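You operate a simulated robot arm through the tools that you are given. There is no shell and no other tool. Be economical: measure what you need, move in short steps, check, and stop when the job is done.

You are at the controls of a simulated robot arm. One attempt, no reset.

## Task
Grind the gritty feet of both pots smooth on the plate.
Fine: stand each back where it stood on the short board.

The check looks at the end state, three seconds after you hand in, the way a careful person would. Anything else that was tipped, shoved, dropped, spilled or broken makes it a failure.

## Robot
A 5-joint arm with a two-finger parallel gripper, fixed in place. Base frame: the origin is at the foot of the arm, x ahead of it, y to its left, z up; the work surface is at about z = 1.6. Lengths are in cm, angles in rad, forces in N, time in s.
With the tool pointing down near the work surface it reaches from about 26 to 60 cm from the base axis. Its first joint turns from -1.152 to 1.152 rad. The tool tilts only in the upright plane through the base axis and itself; it spins freely about its own axis. Payload 1.57 kg.
The TCP is the grasp point between the finger pads, 3 cm short of the fingertips. In the tool frame z runs along the fingers and y along their closing line. The gripper opens to 8 cm. The fingers are 1.7 cm wide and 1.2 cm thick; the gripper's body (4 by 8.2 cm) begins 8 cm behind the TCP.
Orientation is told as [roll, pitch, yaw] about the base's x, y, z axes, in that order, counted from this pose: with the fingers straight down and closing along the base's y, the tool's x points along the base's -x, its y along +y and its z along -z.

## Interface
- The arm moves only by the tool jog_arm. Its argument "deltas" is a list that holds one entry, the list of rows, each a list of 7 numbers: the shift along the base's x, y, z in units of 25 mm (1.0 is 25 mm), then the turn, a rotation vector about the base's x, y, z in units of 8 degrees (1.0 is 8 degrees), then the gripper command, from -1 (shut) to 1 (fully open), values between in proportion. In form: [[[x, y, z, rx, ry, rz, gripper], ...]]. A call has 1 to 8 rows; each row shifts and turns the commanded pose from where the row before left it. A call with a number of a shift or a turn outside -1 to 1 is refused whole. Rows are played at 5 a second. More than 5 cm and 0.15 rad between two rows, or a gripper value outside its range, and nothing of the call is played. A pose out of reach is approached as far as the arm can. The call stops where the force on the tool passes 40 N (or 10 N more than at its start, if that is more) or the arm is blocked; 0.2 s more then pass. The fingers move at their own pace (about 15.3 cm/s each) and stop on an object; they squeeze with about 36 N. The grip force told is the motor's: it shows also when the fingers shut on nothing. Time passes only in rows, and 0.2 s behind the last, so rows that do not move let the fingers close. It gives the time, the measured TCP pose, the force on the tool (base axes), the opening and the grip force at its end, in the units of the frame above (readings bear some noise).
- Cameras (640 x 400 px; columns grow to the right, rows downward): "scene" is fixed at [2.97, 38.49, 52.85]; the picture's right is [-0.85, -0.53, 0.00], its down [-0.28, 0.45, -0.85] and it looks along [0.45, -0.72, -0.53] (base axes); focal length 317 px, centre (320, 200). "wrist" rides on the gripper at [7.2, -0.7, -12.2] in the tool frame; the picture's right is [0.09, 1.00, 0.00], its down [-0.84, 0.08, -0.54] and it looks along [-0.54, 0.05, 0.84] (tool axes); focal length 238 px, centre (320, 200).
- camera(camera): a new picture of that camera. It takes no simulated time.
- probe_pixels(camera, pixels): for up to 12 pixels [column, row] of the newest picture of that camera ("zoom" is the newest enlarged one), the place [x, y, z] in the base frame of the surface seen there, good to about 0.3 cm. It takes no simulated time.
- enlarge(camera, box): a new picture of the part [left, top, right, bottom] of that camera's present view, enlarged. It takes no simulated time.
- hand_in(): hands the job in; it is judged then, once.

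Work in short steps. Measure before you move; look again where a grasp or a placing could have gone wrong, and mend it. You have 80 turns and 46 pictures in all, those below and enlarged ones among them. Open the gripper and draw the arm clear of the work before you hand the job in, unless the task says otherwise; then end with one line.

The tools are called after "Request:" as a command line: name --argument value ..., lists and objects as JSON in quotes. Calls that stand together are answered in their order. jog_arm: Moves the arm, as the interface text tells. Its arguments: {"type":"object","properties":{"deltas":{"type":"array"}},"required":["deltas"]} The other tools are called the same way: camera (camera) takes a picture; probe_pixels (camera, pixels) gives the place of the surface under pixels of a picture; enlarge (camera, box) takes an enlarged picture of a part of a camera's view; hand_in () hands the job in.

At the start:

```text
t: 0.0
eef_pos: [42.89, -0.3, 27.96]
orientation: [-0.001, 0.001, 0.0]
ft_force: [-0.6, 0.3, 0.3]
grip_width: 8.01
gripper_force: 0.2
```

scene: 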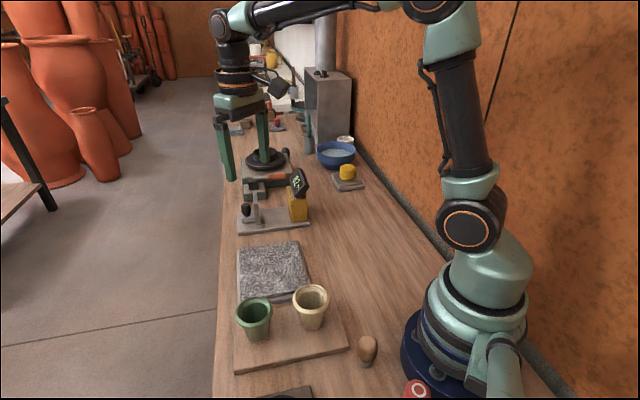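
wrist: 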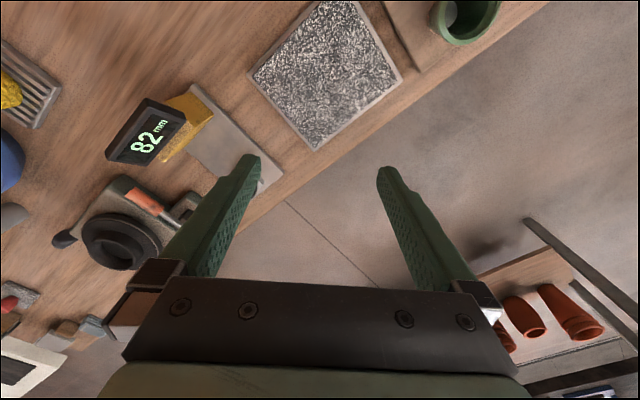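

The scene shows the two pots at about (254,318) and (311,305) on a short board, and a gritty plate at (272,270). I enlarge that area to measure.

Request:
enlarge --camera "scene" --box '[200, 225, 400, 400]'

Request:
enlarge --camera "scene" --box '[200, 110, 380, 240]'

```text
2.29 times, centred on (300, 312) of scene
```

zoom: 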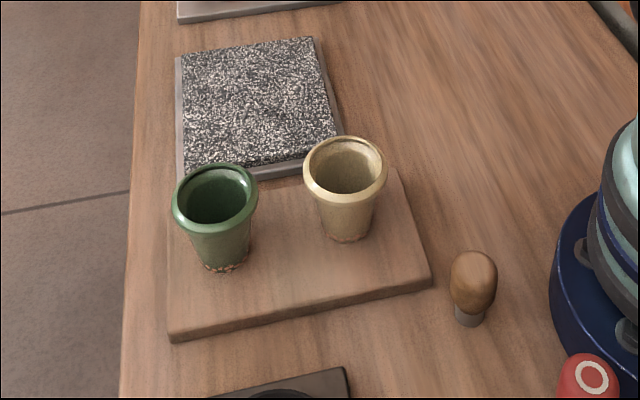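

```text
3.08 times, centred on (290, 175) of scene
```

zoom: 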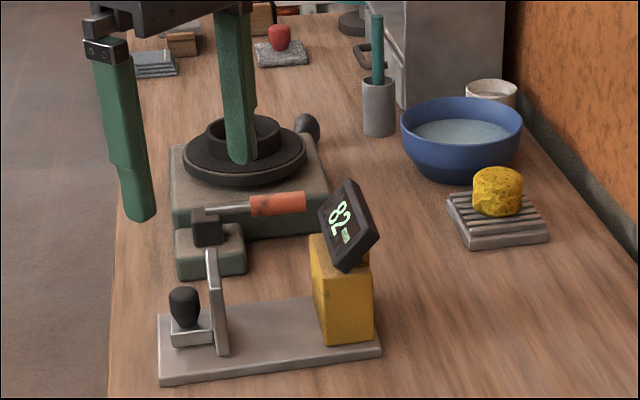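

Taking a tight zoom on the pots and plate so I can probe it directly.

Request:
enlarge --camera "scene" --box '[216, 235, 376, 335]'

```text
4.00 times, centred on (296, 285) of scene
```

zoom: 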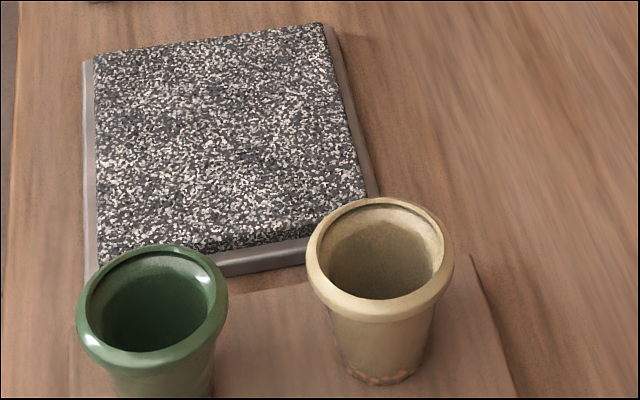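

Plate corners are at zoom (96,55), (322,25), (365,190), (100,262); pot rims are around (150,300) and (380,248). Probing the corners, the rims left/right/front/back, and the inside floors.

Request:
probe_pixels --camera "zoom" --pixels '[[98, 60], [320, 28], [362, 188], [104, 255], [230, 150], [81, 305], [223, 300], [152, 249], [150, 357], [378, 204], [382, 306], [312, 252]]'

Request:
probe_pixels --camera "zoom" --pixels '[[447, 252], [375, 285], [150, 335], [375, 378], [270, 340], [480, 300], [335, 360], [425, 360], [160, 385], [550, 200], [380, 345], [40, 200]]'

Request:
probe_pixels --camera "scene" --pixels '[[236, 368], [347, 348], [238, 330], [256, 340], [312, 328], [335, 306], [367, 348], [290, 392], [270, 345], [244, 330], [268, 326], [240, 213]]'

```text
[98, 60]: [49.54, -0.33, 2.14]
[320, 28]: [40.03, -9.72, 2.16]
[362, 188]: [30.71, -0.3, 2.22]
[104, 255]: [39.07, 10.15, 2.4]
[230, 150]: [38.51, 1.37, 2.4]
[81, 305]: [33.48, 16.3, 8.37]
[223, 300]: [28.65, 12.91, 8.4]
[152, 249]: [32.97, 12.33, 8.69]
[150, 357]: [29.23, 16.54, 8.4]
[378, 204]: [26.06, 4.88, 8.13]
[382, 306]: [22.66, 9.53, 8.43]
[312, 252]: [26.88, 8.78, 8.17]
```

```text
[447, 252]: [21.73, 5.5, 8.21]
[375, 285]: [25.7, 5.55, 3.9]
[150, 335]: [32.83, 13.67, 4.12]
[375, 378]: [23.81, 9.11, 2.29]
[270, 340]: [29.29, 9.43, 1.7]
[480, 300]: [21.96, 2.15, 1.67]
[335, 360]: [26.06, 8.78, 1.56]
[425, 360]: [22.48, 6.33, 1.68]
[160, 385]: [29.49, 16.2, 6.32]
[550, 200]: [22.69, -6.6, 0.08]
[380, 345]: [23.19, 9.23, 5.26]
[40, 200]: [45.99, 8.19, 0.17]
```

```text
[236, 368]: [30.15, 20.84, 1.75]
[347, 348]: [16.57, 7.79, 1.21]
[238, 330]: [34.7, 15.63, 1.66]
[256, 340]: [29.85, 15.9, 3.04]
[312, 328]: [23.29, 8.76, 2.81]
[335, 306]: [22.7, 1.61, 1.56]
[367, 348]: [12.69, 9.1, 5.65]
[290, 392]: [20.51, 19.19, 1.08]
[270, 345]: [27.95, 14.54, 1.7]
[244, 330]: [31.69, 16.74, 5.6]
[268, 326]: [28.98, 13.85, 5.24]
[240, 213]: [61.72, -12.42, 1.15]
```

Readings: the green pot's rim centre is about (31.1, 14.5), the cream's about (24.3, 7.15), both rims at z≈8.4 and ~6 cm across. The board top is 1.65 and the plate top about 2.3, with corners (49.5,-0.3), (40,-9.7), (30.7,-0.3), (39,10). I move above the green pot with the closing line tangential.

Request:
jog_arm --deltas '[[[-0.787, 0.987, -0.7, 0, 0, 0.52, 1], [-0.787, 0.987, -0.7, 0, 0, 0.52, 1], [-0.787, 0.987, -0.7, 0, 0, 0.52, 1], [-0.787, 0.987, -0.7, 0, 0, 0.52, 1], [-0.787, 0.987, -0.7, 0, 0, 0.52, 1], [-0.787, 0.987, -0.7, 0, 0, 0.52, 1], [0, 0, 0, 0, 0, 0, 1]]]'

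Request:
camera --camera "wrist"

```text
t: 1.6
eef_pos: [31.14, 14.54, 17.56]
orientation: [0.0, -0.001, 0.437]
ft_force: [0.2, -0.8, -0.5]
grip_width: 8.0
gripper_force: 0.1
```

```text
40 pictures are left
```

wrist: 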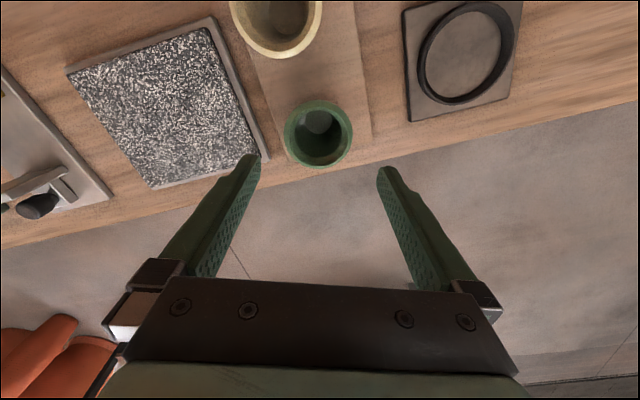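

The green rim is seen at cols 285–351, rows 101–167. I probe both rims from this side.

Request:
probe_pixels --camera "wrist" --pixels '[[288, 136], [348, 133], [317, 103], [320, 163], [318, 150], [233, 12], [319, 10], [275, 54], [150, 100], [225, 60], [255, 155], [372, 130]]'

```text
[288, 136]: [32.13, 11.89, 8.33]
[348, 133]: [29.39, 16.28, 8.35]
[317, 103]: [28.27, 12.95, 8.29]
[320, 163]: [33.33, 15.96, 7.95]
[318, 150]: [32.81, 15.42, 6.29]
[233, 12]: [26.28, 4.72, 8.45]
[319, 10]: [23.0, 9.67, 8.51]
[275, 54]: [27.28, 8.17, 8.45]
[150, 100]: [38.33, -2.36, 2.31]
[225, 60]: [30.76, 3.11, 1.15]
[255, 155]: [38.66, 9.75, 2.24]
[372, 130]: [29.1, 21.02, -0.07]
```

Green centre refined to about (30.9, 14.4). I go down to z≈7 with the fingers either side of the rim.

Request:
jog_arm --deltas '[[[-0.1, -0.06, -0.85, 0, 0, 0, 1], [0, 0, -0.85, 0, 0, 0, 1], [0, 0, -0.85, 0, 0, 0, 1], [0, 0, -0.85, 0, 0, 0, 1], [0, 0, -0.85, 0, 0, 0, 1], [0, 0, 0, 0, 0, 0, 1]]]'

Request:
enlarge --camera "scene" --box '[200, 250, 360, 350]'

```text
t: 3.0
eef_pos: [30.99, 14.27, 6.81]
orientation: [0.001, 0.0, 0.436]
ft_force: [0.4, -0.1, -0.1]
grip_width: 7.99
gripper_force: 0.0
```

```text
4.00 times, centred on (280, 300) of scene
```

zoom: 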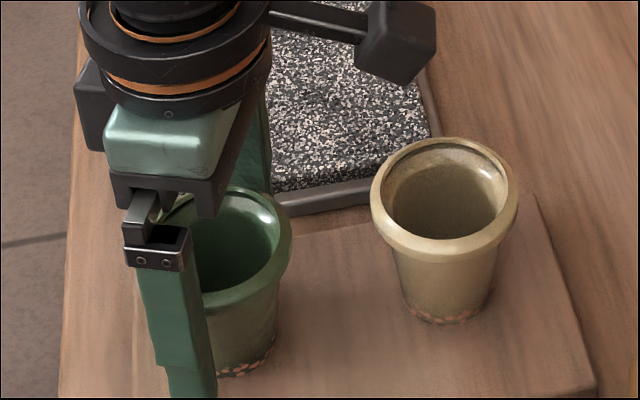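

The fingers straddle the green pot cleanly. I close gently with a command a bit narrower than the rim.

Request:
jog_arm --deltas '[[[0, 0, 0, 0, 0, 0, 0.6], [0, 0, 0, 0, 0, 0, 0.4], [0, 0, 0, 0, 0, 0, 0.2], [0, 0, 0, 0, 0, 0, 0.2], [0, 0, 0, 0, 0, 0, 0.2]]]'

```text
t: 4.2
eef_pos: [30.89, 14.25, 6.91]
orientation: [0.001, -0.001, 0.436]
ft_force: [0.4, -0.3, -0.5]
grip_width: 6.11
gripper_force: 36.4
```

Gripped at 6.1 cm. Lift 4 cm and check how it hangs.

Request:
jog_arm --deltas '[[[0, 0, 0.4, 0, 0, 0, -1], [0, 0, 0.6, 0, 0, 0, -1], [0, 0, 0.6, 0, 0, 0, -1], [0, 0, 0, 0, 0, 0, -1]]]'

Request:
enlarge --camera "scene" --box '[200, 250, 360, 350]'

```text
t: 5.2
eef_pos: [30.91, 14.19, 10.85]
orientation: [-0.001, 0.001, 0.436]
ft_force: [-0.3, -0.2, -1.8]
grip_width: 6.09
gripper_force: 36.3
```

```text
4.00 times, centred on (280, 300) of scene
```

zoom: 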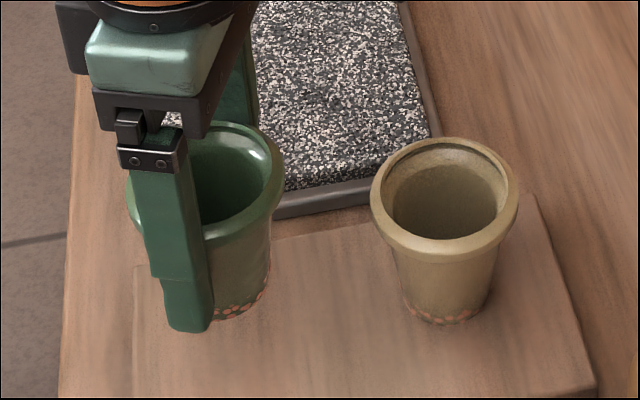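

The pot hangs upright, with orange grit around its foot; weight about 1.5 N. I carry it over the plate centre (39.8, 0) at this height.

Request:
jog_arm --deltas '[[[0.593, -0.947, 0, 0, 0, -0.52, -1], [0.593, -0.947, 0, 0, 0, -0.52, -1], [0.593, -0.947, 0, 0, 0, -0.52, -1], [0.593, -0.947, 0, 0, 0, -0.52, -1], [0.593, -0.947, 0, 0, 0, -0.52, -1], [0.593, -0.947, 0, 0, 0, -0.52, -1], [0, 0, -0.7, 0, 0, 0, -1], [0, 0, 0, 0, 0, 0, -1]]]'

Request:
enlarge --camera "scene" --box '[200, 210, 360, 310]'

```text
t: 7.0
eef_pos: [39.79, -0.02, 9.09]
orientation: [0.001, 0.0, 0.001]
ft_force: [1.4, 0.5, -1.0]
grip_width: 6.1
gripper_force: 36.0
```

```text
4.00 times, centred on (280, 260) of scene
```

zoom: 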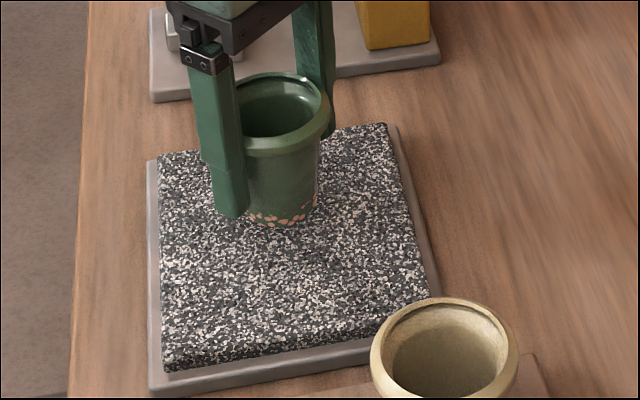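

Centred over the plate. I lower in small steps to find contact, expected near z≈7.5.

Request:
jog_arm --deltas '[[[0, 0, -0.4, 0, 0, 0, -1], [0, 0, -0.12, 0, 0, 0, -1], [0, 0, -0.08, 0, 0, 0, -1], [0, 0, -0.06, 0, 0, 0, -1], [0, 0, 0, 0, 0, 0, -1]]]'

```text
t: 8.2
eef_pos: [39.76, 0.01, 7.53]
orientation: [0.001, 0.001, 0.001]
ft_force: [-1.0, -0.1, 3.0]
grip_width: 6.11
gripper_force: 36.6
```

Contact is made (force z +3 N). I press slightly more and begin small strokes along y (the closing line).

Request:
jog_arm --deltas '[[[0, 0, -0.03, 0, 0, 0, -1], [0, 0.4, 0, 0, 0, 0, -1], [0, 0.4, 0, 0, 0, 0, -1], [0, -0.4, 0, 0, 0, 0, -1], [0, -0.4, 0, 0, 0, 0, -1], [0, 0, 0, 0, 0, 0, -1]]]'

Request:
enlarge --camera "scene" --box '[200, 210, 360, 310]'

```text
t: 9.6
eef_pos: [39.72, 0.0, 7.45]
orientation: [0.001, -0.004, 0.002]
ft_force: [2.8, 8.6, 19.6]
grip_width: 6.07
gripper_force: 36.7
```

```text
4.00 times, centred on (280, 260) of scene
```

zoom: 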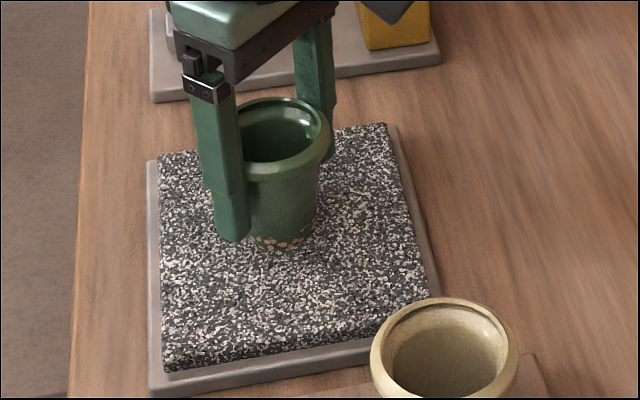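

Force rose to 20 N down and 8.6 N drag, and the plate has not moved. I ease up a touch and do longer strokes plus spins.

Request:
jog_arm --deltas '[[[0, 0.5, 0.015, 0, 0, 0, -1], [0, 0.5, 0, 0, 0, 0, -1], [0, -0.5, 0, 0, 0, 0, -1], [0, -0.5, 0, 0, 0, 0, -1], [0, -0.5, 0, 0, 0, 0, -1], [0, -0.5, 0, 0, 0, 0, -1], [0, 0.5, 0, 0, 0, 0, -1], [0, 0.5, 0, 0, 0, 0, -1]]]'

Request:
jog_arm --deltas '[[[0, 0, 0, 0, 0, 0.8, -1], [0, 0, 0, 0, 0, 0.8, -1], [0, 0, 0, 0, 0, 0.8, -1], [0, 0, 0, 0, 0, -0.8, -1], [0, 0, 0, 0, 0, -0.8, -1], [0, 0, 0, 0, 0, -0.8, -1], [0, 0, 0, 0, 0, 0, -1]]]'

```text
t: 11.4
eef_pos: [39.6, 0.06, 7.47]
orientation: [0.001, 0.0, -0.002]
ft_force: [-0.6, -0.5, -0.9]
grip_width: 6.08
gripper_force: 35.9
```

```text
t: 13.0
eef_pos: [39.7, -0.09, 7.45]
orientation: [0.0, 0.0, 0.0]
ft_force: [-0.3, -0.4, -0.1]
grip_width: 6.07
gripper_force: 36.0
```

Contact force has dropped to about zero, so the pot slid a little in the grip or the grit wore down. I look closely at the foot.

Request:
enlarge --camera "scene" --box '[240, 235, 304, 275]'

```text
10.00 times, centred on (272, 255) of scene
```

zoom: 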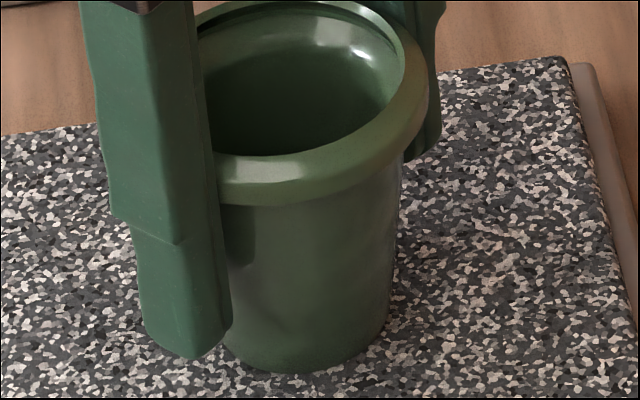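

The visible side of the foot is clean. One more light set of strokes for an even finish.

Request:
jog_arm --deltas '[[[0, 0.4, -0.03, 0, 0, 0, -1], [0, 0.5, 0, 0, 0, 0, -1], [0, -0.5, 0, 0, 0, 0, -1], [0, -0.5, 0, 0, 0, 0, -1], [0, -0.5, 0, 0, 0, 0, -1], [0, -0.4, 0, 0, 0, 0, -1], [0, 0.5, 0, 0, 0, 0, -1], [0, 0.4, 0, 0, 0, 0, -1]]]'

Request:
jog_arm --deltas '[[[0, 0, 0.4, 0, 0, 0, -1], [0, 0, 0.9, 0, 0, 0, -1], [0, 0, 0.3, 0, 0, 1, -1], [0, 0, 0, 0, 0, 1, -1], [0, 0, 0, 0, 0, 1, -1], [0, 0, 0, 0, 0, 1, -1], [0, 0, 0, 0, 0, 1, -1], [0, 0, 0, 0, 0, 1, -1]]]'

Request:
jog_arm --deltas '[[[0, 0, 0, 0, 0, 1, -1], [0, 0, 0, 0, 0, 1, -1], [0, 0, 0, 0, 0, 1, -1], [0, 0, 0, 0, 0, 1, -1], [0, 0, 0, 0, 0, 1, -1], [0, 0, 0, 0, 0, 1, -1]]]'

Request:
enlarge --camera "scene" --box '[200, 210, 360, 310]'

```text
t: 14.8
eef_pos: [39.83, -0.27, 7.35]
orientation: [0.0, -0.002, 0.002]
ft_force: [0.8, -5.4, 12.6]
grip_width: 6.07
gripper_force: 36.0
```

```text
t: 16.6
eef_pos: [39.75, -0.37, 11.22]
orientation: [-0.001, 0.002, 0.842]
ft_force: [0.6, 0.6, -1.2]
grip_width: 6.06
gripper_force: 36.6
```

```text
t: 18.0
eef_pos: [39.72, -0.2, 11.37]
orientation: [0.001, 0.001, 1.679]
ft_force: [0.0, -0.5, -1.2]
grip_width: 6.04
gripper_force: 36.1
```

```text
4.00 times, centred on (280, 260) of scene
```

zoom: 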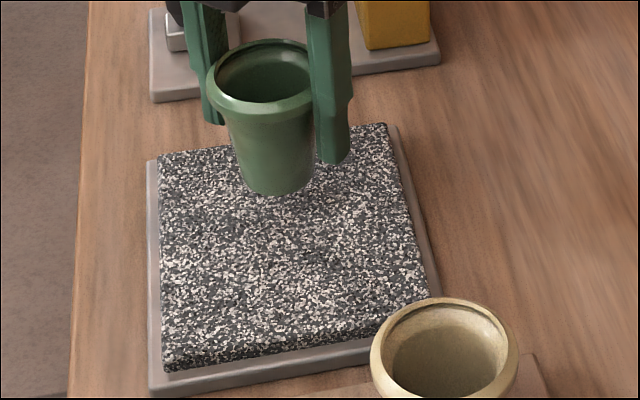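

The foot is clean on the other side too. I carry the green pot back over its spot (30.9, 14.3), yaw 0.436.

Request:
jog_arm --deltas '[[[-0.59, 0.97, 0, 0, 0, -1, -1], [-0.59, 0.97, 0, 0, 0, -1, -1], [-0.59, 0.97, 0, 0, 0, -1, -1], [-0.59, 0.97, 0, 0, 0, -1, -1], [-0.59, 0.97, 0, 0, 0, -1, -1], [-0.59, 0.97, 0, 0, 0, -1, -1], [0, 0, 0, 0, 0, -1, -1], [0, 0, 0, 0, 0, -0.88, -1]]]'

Request:
jog_arm --deltas '[[[0, 0, -0.7, 0, 0, 0, -1], [0, 0, -0.7, 0, 0, 0, -1], [0, 0, -0.2, 0, 0, 0, -1], [0, 0, 0, 0, 0, 0, -1]]]'

```text
t: 19.8
eef_pos: [30.81, 14.33, 11.35]
orientation: [-0.001, 0.002, 0.575]
ft_force: [-0.5, -0.5, -2.0]
grip_width: 6.04
gripper_force: 35.6
```

```text
t: 20.8
eef_pos: [30.96, 14.38, 7.31]
orientation: [0.0, 0.0, 0.575]
ft_force: [0.1, 0.2, -0.6]
grip_width: 6.04
gripper_force: 36.1
```

Close above the board; lowering to contact at about 6.7.

Request:
jog_arm --deltas '[[[0, 0, -0.12, 0, 0, 0, -1], [0, 0, -0.06, 0, 0, 0, -1], [0, 0, -0.04, 0, 0, 0, -1], [0, 0, 0, 0, 0, 0, -1]]]'

```text
t: 21.8
eef_pos: [30.92, 14.27, 6.85]
orientation: [-0.001, 0.001, 0.576]
ft_force: [0.6, -0.6, 0.0]
grip_width: 6.05
gripper_force: 36.3
```

Request:
jog_arm --deltas '[[[0, 0, -0.03, 0, 0, 0, -1], [0, 0, -0.03, 0, 0, 0, -1], [0, 0, 0, 0, 0, 0, -1]]]'

```text
t: 22.6
eef_pos: [30.98, 14.44, 6.7]
orientation: [-0.001, -0.004, 0.574]
ft_force: [-6.6, 1.0, 27.0]
grip_width: 6.04
gripper_force: 36.0
```

Firm contact (27 N). I ease off slightly, then open slowly.

Request:
jog_arm --deltas '[[[0, 0, 0.03, 0, 0, 0, -1], [0, 0, 0, 0, 0, 0, 0.6], [0, 0, 0, 0, 0, 0, 0.8], [0, 0, 0, 0, 0, 0, 1], [0, 0, 0, 0, 0, 0, 1]]]'

Request:
enlarge --camera "scene" --box '[200, 250, 360, 350]'

```text
t: 23.8
eef_pos: [30.91, 14.29, 6.74]
orientation: [0.001, 0.0, 0.577]
ft_force: [-0.5, 0.0, 0.1]
grip_width: 8.0
gripper_force: 0.1
```

```text
4.00 times, centred on (280, 300) of scene
```

zoom: 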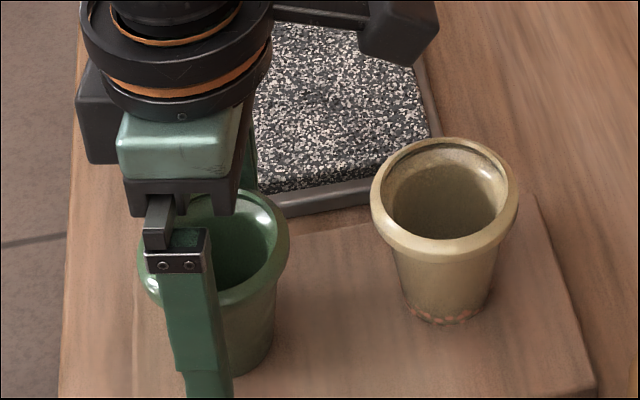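

The green pot stands free. I rise straight up, then travel over to the cream pot at (24.4, 7.15).

Request:
jog_arm --deltas '[[[0, 0, 0.5, 0, 0, 0, 1], [0, 0, 0.9, 0, 0, 0, 1], [0, 0, 0.9, 0, 0, 0, 1], [0, 0, 0.9, 0, 0, 0, 1], [0, 0, 0.9, 0, 0, 0, 1], [0, 0, 0, 0, 0, 0, 1]]]'

Request:
jog_arm --deltas '[[[-0.65, -0.715, 0, 0, 0, -0.52, 1], [-0.65, -0.715, 0, 0, 0, -0.52, 1], [-0.65, -0.715, 0, 0, 0, -0.52, 1], [-0.65, -0.715, 0, 0, 0, -0.52, 1], [0, 0, 0, 0, 0, 0, 1]]]'

Request:
camera --camera "wrist"

Request:
enlarge --camera "scene" --box '[200, 250, 360, 350]'

```text
t: 25.2
eef_pos: [30.79, 14.19, 16.95]
orientation: [-0.001, -0.002, 0.574]
ft_force: [0.8, -0.1, -0.3]
grip_width: 8.01
gripper_force: 0.0
```

```text
t: 26.4
eef_pos: [24.4, 6.99, 17.0]
orientation: [0.001, 0.0, 0.283]
ft_force: [1.1, 0.1, 0.3]
grip_width: 8.02
gripper_force: 0.0
```

```text
32 pictures are left
```

wrist: 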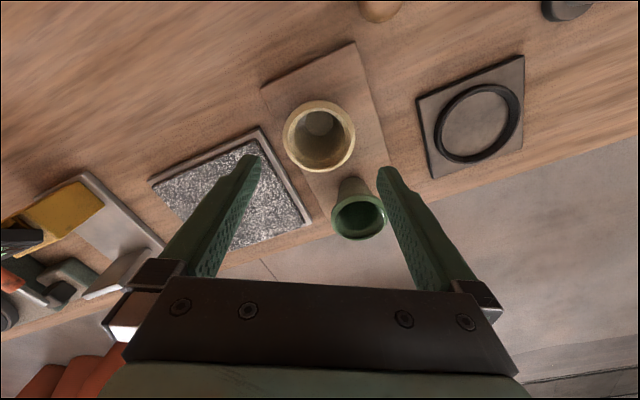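

```text
4.00 times, centred on (280, 300) of scene
```

zoom: 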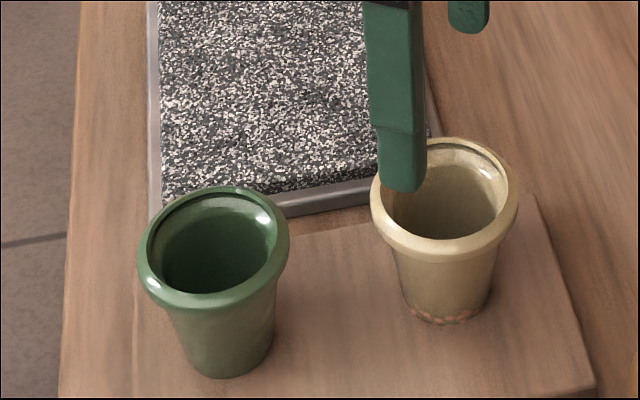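

The arm reaches vertical here at z=17. I probe the cream rim for its centre and the green one for its position.

Request:
probe_pixels --camera "wrist" --pixels '[[286, 138], [352, 135], [317, 103], [321, 170], [335, 215], [382, 215], [358, 237], [358, 196]]'

Request:
jog_arm --deltas '[[[0, 0, -0.5, 0, 0, 0, 1], [0, 0, -0.5, 0, 0, 0, 1], [0, 0, -0.5, 0, 0, 0, 1], [0, 0, 0, 0, 0, 0, 1]]]'

```text
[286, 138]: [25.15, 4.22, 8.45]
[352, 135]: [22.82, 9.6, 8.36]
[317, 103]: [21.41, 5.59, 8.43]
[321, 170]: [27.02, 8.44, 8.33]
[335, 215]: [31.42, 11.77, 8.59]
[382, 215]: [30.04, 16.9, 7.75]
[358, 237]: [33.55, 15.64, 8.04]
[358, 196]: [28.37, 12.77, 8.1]
```

```text
t: 27.4
eef_pos: [24.35, 7.05, 13.2]
orientation: [-0.001, 0.0, 0.287]
ft_force: [0.2, -0.1, -0.1]
grip_width: 7.99
gripper_force: 0.2
```

Cream centre ≈ (24.25, 7.05), so I'm aligned. I keep descending in stages, watching that the vertical pose still holds.

Request:
jog_arm --deltas '[[[0, 0, -0.3, 0, 0, 0, 1], [0, 0, -0.3, 0, 0, 0, 1], [0, 0, 0, 0, 0, 0, 1]]]'

```text
t: 28.2
eef_pos: [24.47, 7.14, 11.66]
orientation: [0.0, 0.002, 0.286]
ft_force: [0.0, -0.7, 0.5]
grip_width: 8.02
gripper_force: 0.0
```

Request:
jog_arm --deltas '[[[0, 0, -0.4, 0, 0, 0, 1], [0, 0, -0.4, 0, 0, 0, 1], [0, 0, -0.4, 0, 0, 0, 1], [0, 0, 0, 0, 0, 0, 1]]]'

```text
t: 29.2
eef_pos: [24.32, 7.06, 8.79]
orientation: [0.001, 0.0, 0.287]
ft_force: [0.1, 0.3, -0.2]
grip_width: 8.0
gripper_force: 0.0
```

Pose holds at z=8.8. I go down to ~7.2.

Request:
jog_arm --deltas '[[[0, 0, -0.3, 0, 0, 0, 1], [0, 0, -0.3, 0, 0, 0, 1], [0, 0, 0, 0, 0, 0, 1]]]'

Request:
enlarge --camera "scene" --box '[220, 240, 380, 340]'

```text
t: 30.0
eef_pos: [24.44, 7.09, 7.19]
orientation: [-0.001, 0.0, 0.287]
ft_force: [0.4, 0.6, -0.2]
grip_width: 8.0
gripper_force: 0.0
```

```text
4.00 times, centred on (300, 290) of scene
```

zoom: 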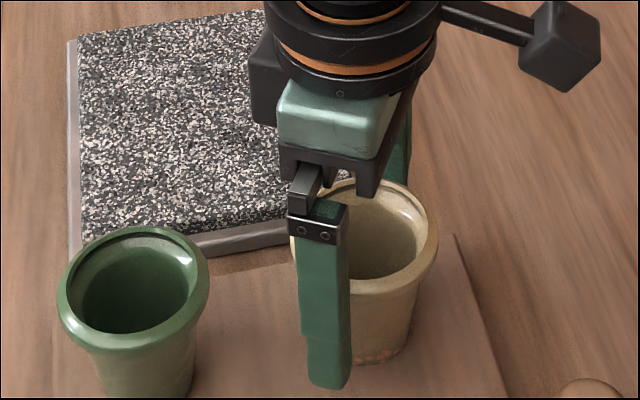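

The vertical pose is reached and the fingers straddle the cream pot. I close, then lift a little.

Request:
jog_arm --deltas '[[[0, 0, 0, 0, 0, 0, 0.6], [0, 0, 0, 0, 0, 0, 0.4], [0, 0, 0, 0, 0, 0, 0.2], [0, 0, 0, 0, 0, 0, -1], [0, 0, 0, 0, 0, 0, -1]]]'

Request:
jog_arm --deltas '[[[0, 0, 0.4, 0, 0, 0, -1], [0, 0, 0.6, 0, 0, 0, -1], [0, 0, 0.6, 0, 0, 0, -1], [0, 0, 0, 0, 0, 0, -1]]]'

Request:
enlarge --camera "scene" --box '[220, 240, 380, 340]'

```text
t: 31.2
eef_pos: [24.38, 7.19, 7.14]
orientation: [-0.001, 0.0, 0.285]
ft_force: [0.5, 0.6, 0.3]
grip_width: 6.45
gripper_force: 35.4
```

```text
t: 32.2
eef_pos: [24.42, 7.07, 11.3]
orientation: [0.002, -0.001, 0.286]
ft_force: [0.3, 0.3, -1.3]
grip_width: 6.46
gripper_force: 36.0
```

```text
4.00 times, centred on (300, 290) of scene
```

zoom: 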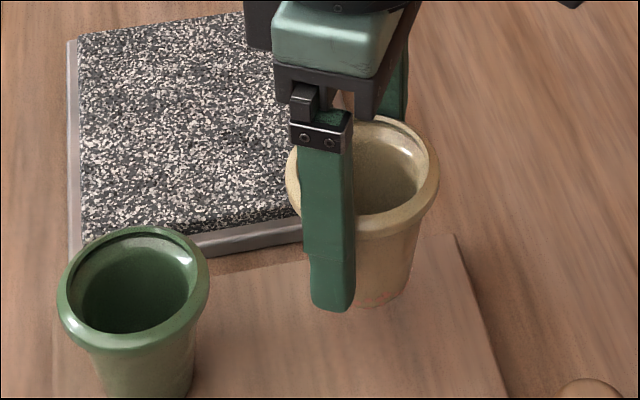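

Held upright. Carry it to the plate centre.

Request:
jog_arm --deltas '[[[0.88, -0.406, 0, 0, 0, -0.29, -1], [0.88, -0.406, 0, 0, 0, -0.29, -1], [0.88, -0.406, 0, 0, 0, -0.29, -1], [0.88, -0.406, 0, 0, 0, -0.29, -1], [0.88, -0.406, 0, 0, 0, -0.29, -1], [0.88, -0.406, 0, 0, 0, -0.29, -1], [0.88, -0.406, 0, 0, 0, -0.29, -1], [0, 0, 0, 0, 0, 0, -1]]]'

Request:
jog_arm --deltas '[[[0, 0, -0.7, 0, 0, 0, -1], [0, 0, -0.5, 0, 0, 0, -1], [0, 0, -0.1, 0, 0, 0, -1], [0, 0, -0.06, 0, 0, 0, -1], [0, 0, 0, 0, 0, 0, -1]]]'

```text
t: 34.0
eef_pos: [39.78, 0.04, 11.21]
orientation: [-0.001, 0.0, 0.002]
ft_force: [-0.4, 0.1, -1.2]
grip_width: 6.46
gripper_force: 35.6
```

```text
t: 35.2
eef_pos: [39.78, -0.05, 7.82]
orientation: [-0.001, -0.001, 0.002]
ft_force: [-1.6, 0.2, 4.2]
grip_width: 6.43
gripper_force: 36.0
```

Contact at 4 N. I press lightly and grind with strokes along y and spins.

Request:
jog_arm --deltas '[[[0, 0.4, -0.02, 0, 0, 0, -1], [0, 0.5, 0, 0, 0, 0, -1], [0, -0.5, 0, 0, 0, 0, -1], [0, -0.5, 0, 0, 0, 0, -1], [0, -0.5, 0, 0, 0, 0, -1], [0, -0.4, 0, 0, 0, 0, -1], [0, 0.5, 0, 0, 0, 0, -1], [0, 0.5, 0, 0, 0, 0, -1]]]'

Request:
jog_arm --deltas '[[[0, 0, -0.01, 0, 0, 0.8, -1], [0, 0, 0, 0, 0, 0.8, -1], [0, 0, 0, 0, 0, 0.8, -1], [0, 0, 0, 0, 0, -0.8, -1], [0, 0, 0, 0, 0, -0.8, -1], [0, 0, 0, 0, 0, -0.8, -1], [0, 0, 0, 0, 0, 0, -1]]]'

Request:
enlarge --camera "scene" --box '[240, 235, 304, 275]'

```text
t: 37.0
eef_pos: [39.85, -0.09, 7.85]
orientation: [-0.002, -0.001, 0.001]
ft_force: [0.2, -3.3, 7.1]
grip_width: 6.46
gripper_force: 36.0
```

```text
t: 38.6
eef_pos: [39.77, 0.02, 7.75]
orientation: [-0.001, -0.002, 0.0]
ft_force: [-3.7, 4.6, 12.1]
grip_width: 6.46
gripper_force: 36.3
```

```text
10.00 times, centred on (272, 255) of scene
```

zoom: 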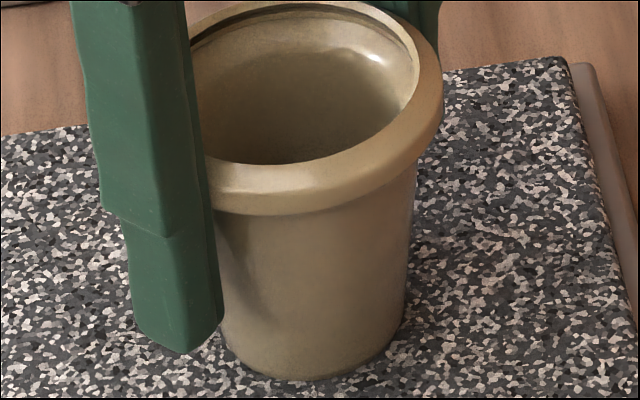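

Grit is gone on this side. I finish with one more light stroke set, then lift and turn to see another side.

Request:
jog_arm --deltas '[[[0, 0.4, 0, 0, 0, 0, -1], [0, 0.5, 0, 0, 0, 0, -1], [0, -0.5, 0, 0, 0, 0, -1], [0, -0.5, 0, 0, 0, 0, -1], [0, -0.5, 0, 0, 0, 0, -1], [0, -0.4, 0, 0, 0, 0, -1], [0, 0.5, 0, 0, 0, 0, -1], [0, 0.5, 0, 0, 0, 0, -1]]]'

Request:
jog_arm --deltas '[[[0, 0, 0.4, 0, 0, 0, -1], [0, 0, 0.9, 0, 0, 0, -1], [0, 0, 0.1, 0, 0, 1, -1], [0, 0, 0, 0, 0, 1, -1], [0, 0, 0, 0, 0, 1, -1], [0, 0, 0, 0, 0, 1, -1], [0, 0, 0, 0, 0, 1, -1], [0, 0, 0, 0, 0, 1, -1]]]'

Request:
jog_arm --deltas '[[[0, 0, 0, 0, 0, 1, -1], [0, 0, 0, 0, 0, 1, -1], [0, 0, 0, 0, 0, 1, -1], [0, 0, 0, 0, 0, 1, -1], [0, 0, 0, 0, 0, 1, -1], [0, 0, 0, 0, 0, 1, -1], [0, 0, 0, 0, 0, 0, -1]]]'

Request:
enlarge --camera "scene" --box '[200, 210, 360, 310]'

```text
t: 40.4
eef_pos: [39.73, -0.0, 7.72]
orientation: [-0.001, 0.001, 0.002]
ft_force: [-0.2, -2.0, 0.4]
grip_width: 6.45
gripper_force: 35.5
```

```text
t: 42.2
eef_pos: [39.76, -0.02, 11.26]
orientation: [-0.001, -0.001, 0.843]
ft_force: [-0.2, 0.8, -1.3]
grip_width: 6.45
gripper_force: 35.8
```

```text
t: 43.8
eef_pos: [39.79, -0.06, 11.37]
orientation: [0.0, 0.0, 1.679]
ft_force: [-0.1, 0.7, -0.6]
grip_width: 6.42
gripper_force: 36.4
```

```text
4.00 times, centred on (280, 260) of scene
```

zoom: 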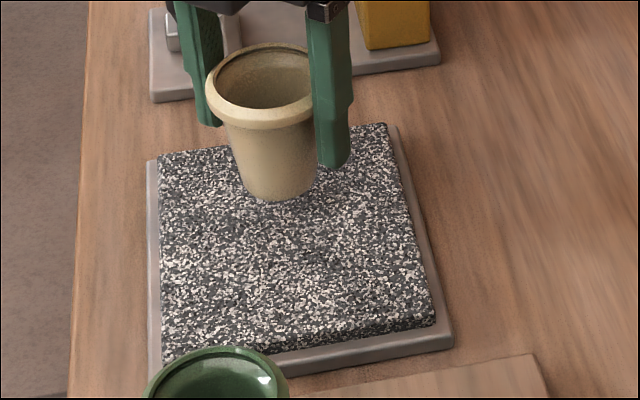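

The foot is clean all round. I turn back in place, then return to (24.4, 7.1).

Request:
jog_arm --deltas '[[[0, 0, 0, 0, 0, -1, -1], [0, 0, 0, 0, 0, -1, -1], [0, 0, 0, 0, 0, -1, -1], [0, 0, 0, 0, 0, -1, -1], [0, 0, 0, 0, 0, -1, -1], [0, 0, 0, 0, 0, -1, -1], [0, 0, 0, 0, 0, -1, -1]]]'

Request:
jog_arm --deltas '[[[-0.88, 0.406, 0, 0, 0, -0.42, -1], [-0.88, 0.406, 0, 0, 0, -0.42, -1], [-0.88, 0.406, 0, 0, 0, -0.42, -1], [-0.88, 0.406, 0, 0, 0, -0.42, -1], [-0.88, 0.406, 0, 0, 0, -0.42, -1], [-0.88, 0.406, 0, 0, 0, -0.42, -1], [-0.88, 0.406, 0, 0, 0, -0.42, -1], [0, 0, 0, 0, 0, 0, -1]]]'

Request:
jog_arm --deltas '[[[0, 0, -0.7, 0, 0, 0, -1], [0, 0, -0.6, 0, 0, 0, -1], [0, 0, -0.2, 0, 0, 0, -1], [0, 0, -0.05, 0, 0, 0, -1], [0, 0, 0, 0, 0, 0, -1]]]'

```text
t: 45.4
eef_pos: [39.82, 0.02, 11.21]
orientation: [0.0, -0.001, 0.7]
ft_force: [0.5, -0.1, -0.4]
grip_width: 6.45
gripper_force: 35.8
```

```text
t: 47.2
eef_pos: [24.37, 7.22, 11.16]
orientation: [0.001, 0.002, 0.289]
ft_force: [0.0, -0.3, -1.1]
grip_width: 6.48
gripper_force: 36.1
```

```text
t: 48.4
eef_pos: [24.31, 7.21, 7.38]
orientation: [0.001, 0.001, 0.29]
ft_force: [0.6, 0.4, -0.9]
grip_width: 6.44
gripper_force: 35.8
```

Expected board contact near 7.05; lowering in fine steps.

Request:
jog_arm --deltas '[[[0, 0, -0.06, 0, 0, 0, -1], [0, 0, -0.03, 0, 0, 0, -1], [0, 0, -0.02, 0, 0, 0, -1], [0, 0, 0, 0, 0, 0, -1]]]'

```text
t: 49.4
eef_pos: [24.47, 7.18, 7.13]
orientation: [0.0, 0.002, 0.291]
ft_force: [-5.9, -3.1, 28.6]
grip_width: 6.42
gripper_force: 36.2
```

Firm contact. I ease up slightly, open, and look.

Request:
jog_arm --deltas '[[[0, 0, 0.025, 0, 0, 0, -1], [0, 0, 0, 0, 0, 0, 0.7], [0, 0, 0, 0, 0, 0, 0.85], [0, 0, 0, 0, 0, 0, 1], [0, 0, 0, 0, 0, 0, 1]]]'

Request:
enlarge --camera "scene" --box '[220, 240, 380, 340]'

```text
t: 50.6
eef_pos: [24.37, 7.16, 7.17]
orientation: [0.0, -0.001, 0.29]
ft_force: [-0.3, -0.1, 0.2]
grip_width: 7.98
gripper_force: 0.1
```

```text
4.00 times, centred on (300, 290) of scene
```

zoom: 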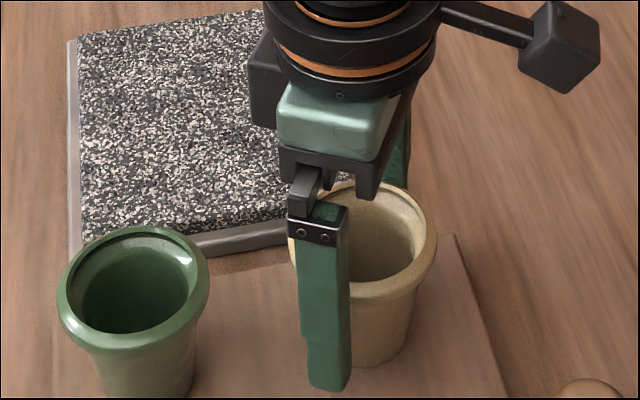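

The pot stands as before. I rise straight up and draw clear toward the start pose.

Request:
jog_arm --deltas '[[[0, 0, 0.5, 0, 0, 0, 1], [0, 0, 0.9, 0, 0, 0, 1], [0, 0, 0.9, 0, 0, 0, 1], [0, 0, 0.9, 0, 0, 0, 1], [0, 0, 0.9, 0, 0, 0, 1], [0, 0, 0.9, 0, 0, 0, 1], [0, 0, 0, 0, 0, 0, 1]]]'

Request:
jog_arm --deltas '[[[0.95, -0.4, 0.4, 0, 0, -0.29, 1], [0.95, -0.4, 0.4, 0, 0, -0.29, 1], [0.95, -0.4, 0.4, 0, 0, -0.29, 1], [0.95, -0.4, 0.4, 0, 0, -0.29, 1], [0.95, -0.4, 0.4, 0, 0, -0.29, 1], [0.95, -0.4, 0.4, 0, 0, -0.29, 1], [0.95, -0.4, 0.4, 0, 0, -0.29, 1], [0, 0, 0, 0, 0, 0, 1]]]'

Request:
camera --camera "scene"

Request:
enlarge --camera "scene" --box '[200, 225, 400, 400]'

```text
t: 52.2
eef_pos: [24.38, 7.08, 19.76]
orientation: [0.0, 0.0, 0.29]
ft_force: [-0.4, -0.8, 0.0]
grip_width: 8.01
gripper_force: 0.0
```

```text
t: 54.0
eef_pos: [41.26, 0.16, 26.66]
orientation: [0.0, 0.0, 0.006]
ft_force: [0.0, -0.2, 0.1]
grip_width: 8.0
gripper_force: 0.2
```

```text
25 pictures are left
```

scene: 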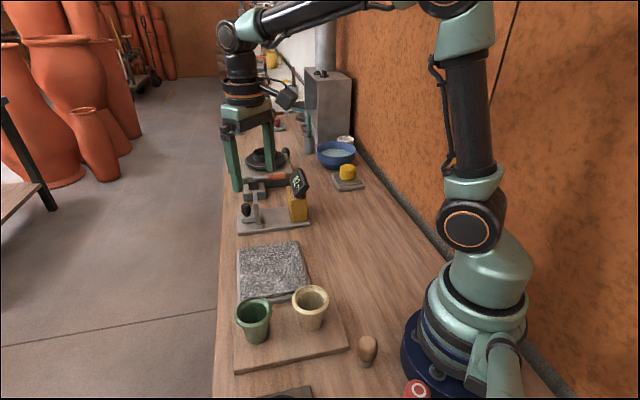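

```text
2.29 times, centred on (300, 312) of scene
```

zoom: 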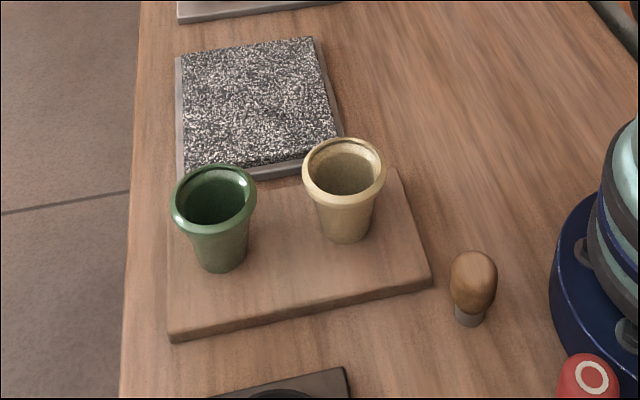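

Both pots stand where they stood, with rims within a pixel or two of the first picture. The feet are clean, and the plate and board have not moved. Handing in.

Request:
hand_in

```text
The job is handed in.
```

Both pots' feet are ground clean on every side I could view, and both stand back on the short board where they stood, with nothing else disturbed.
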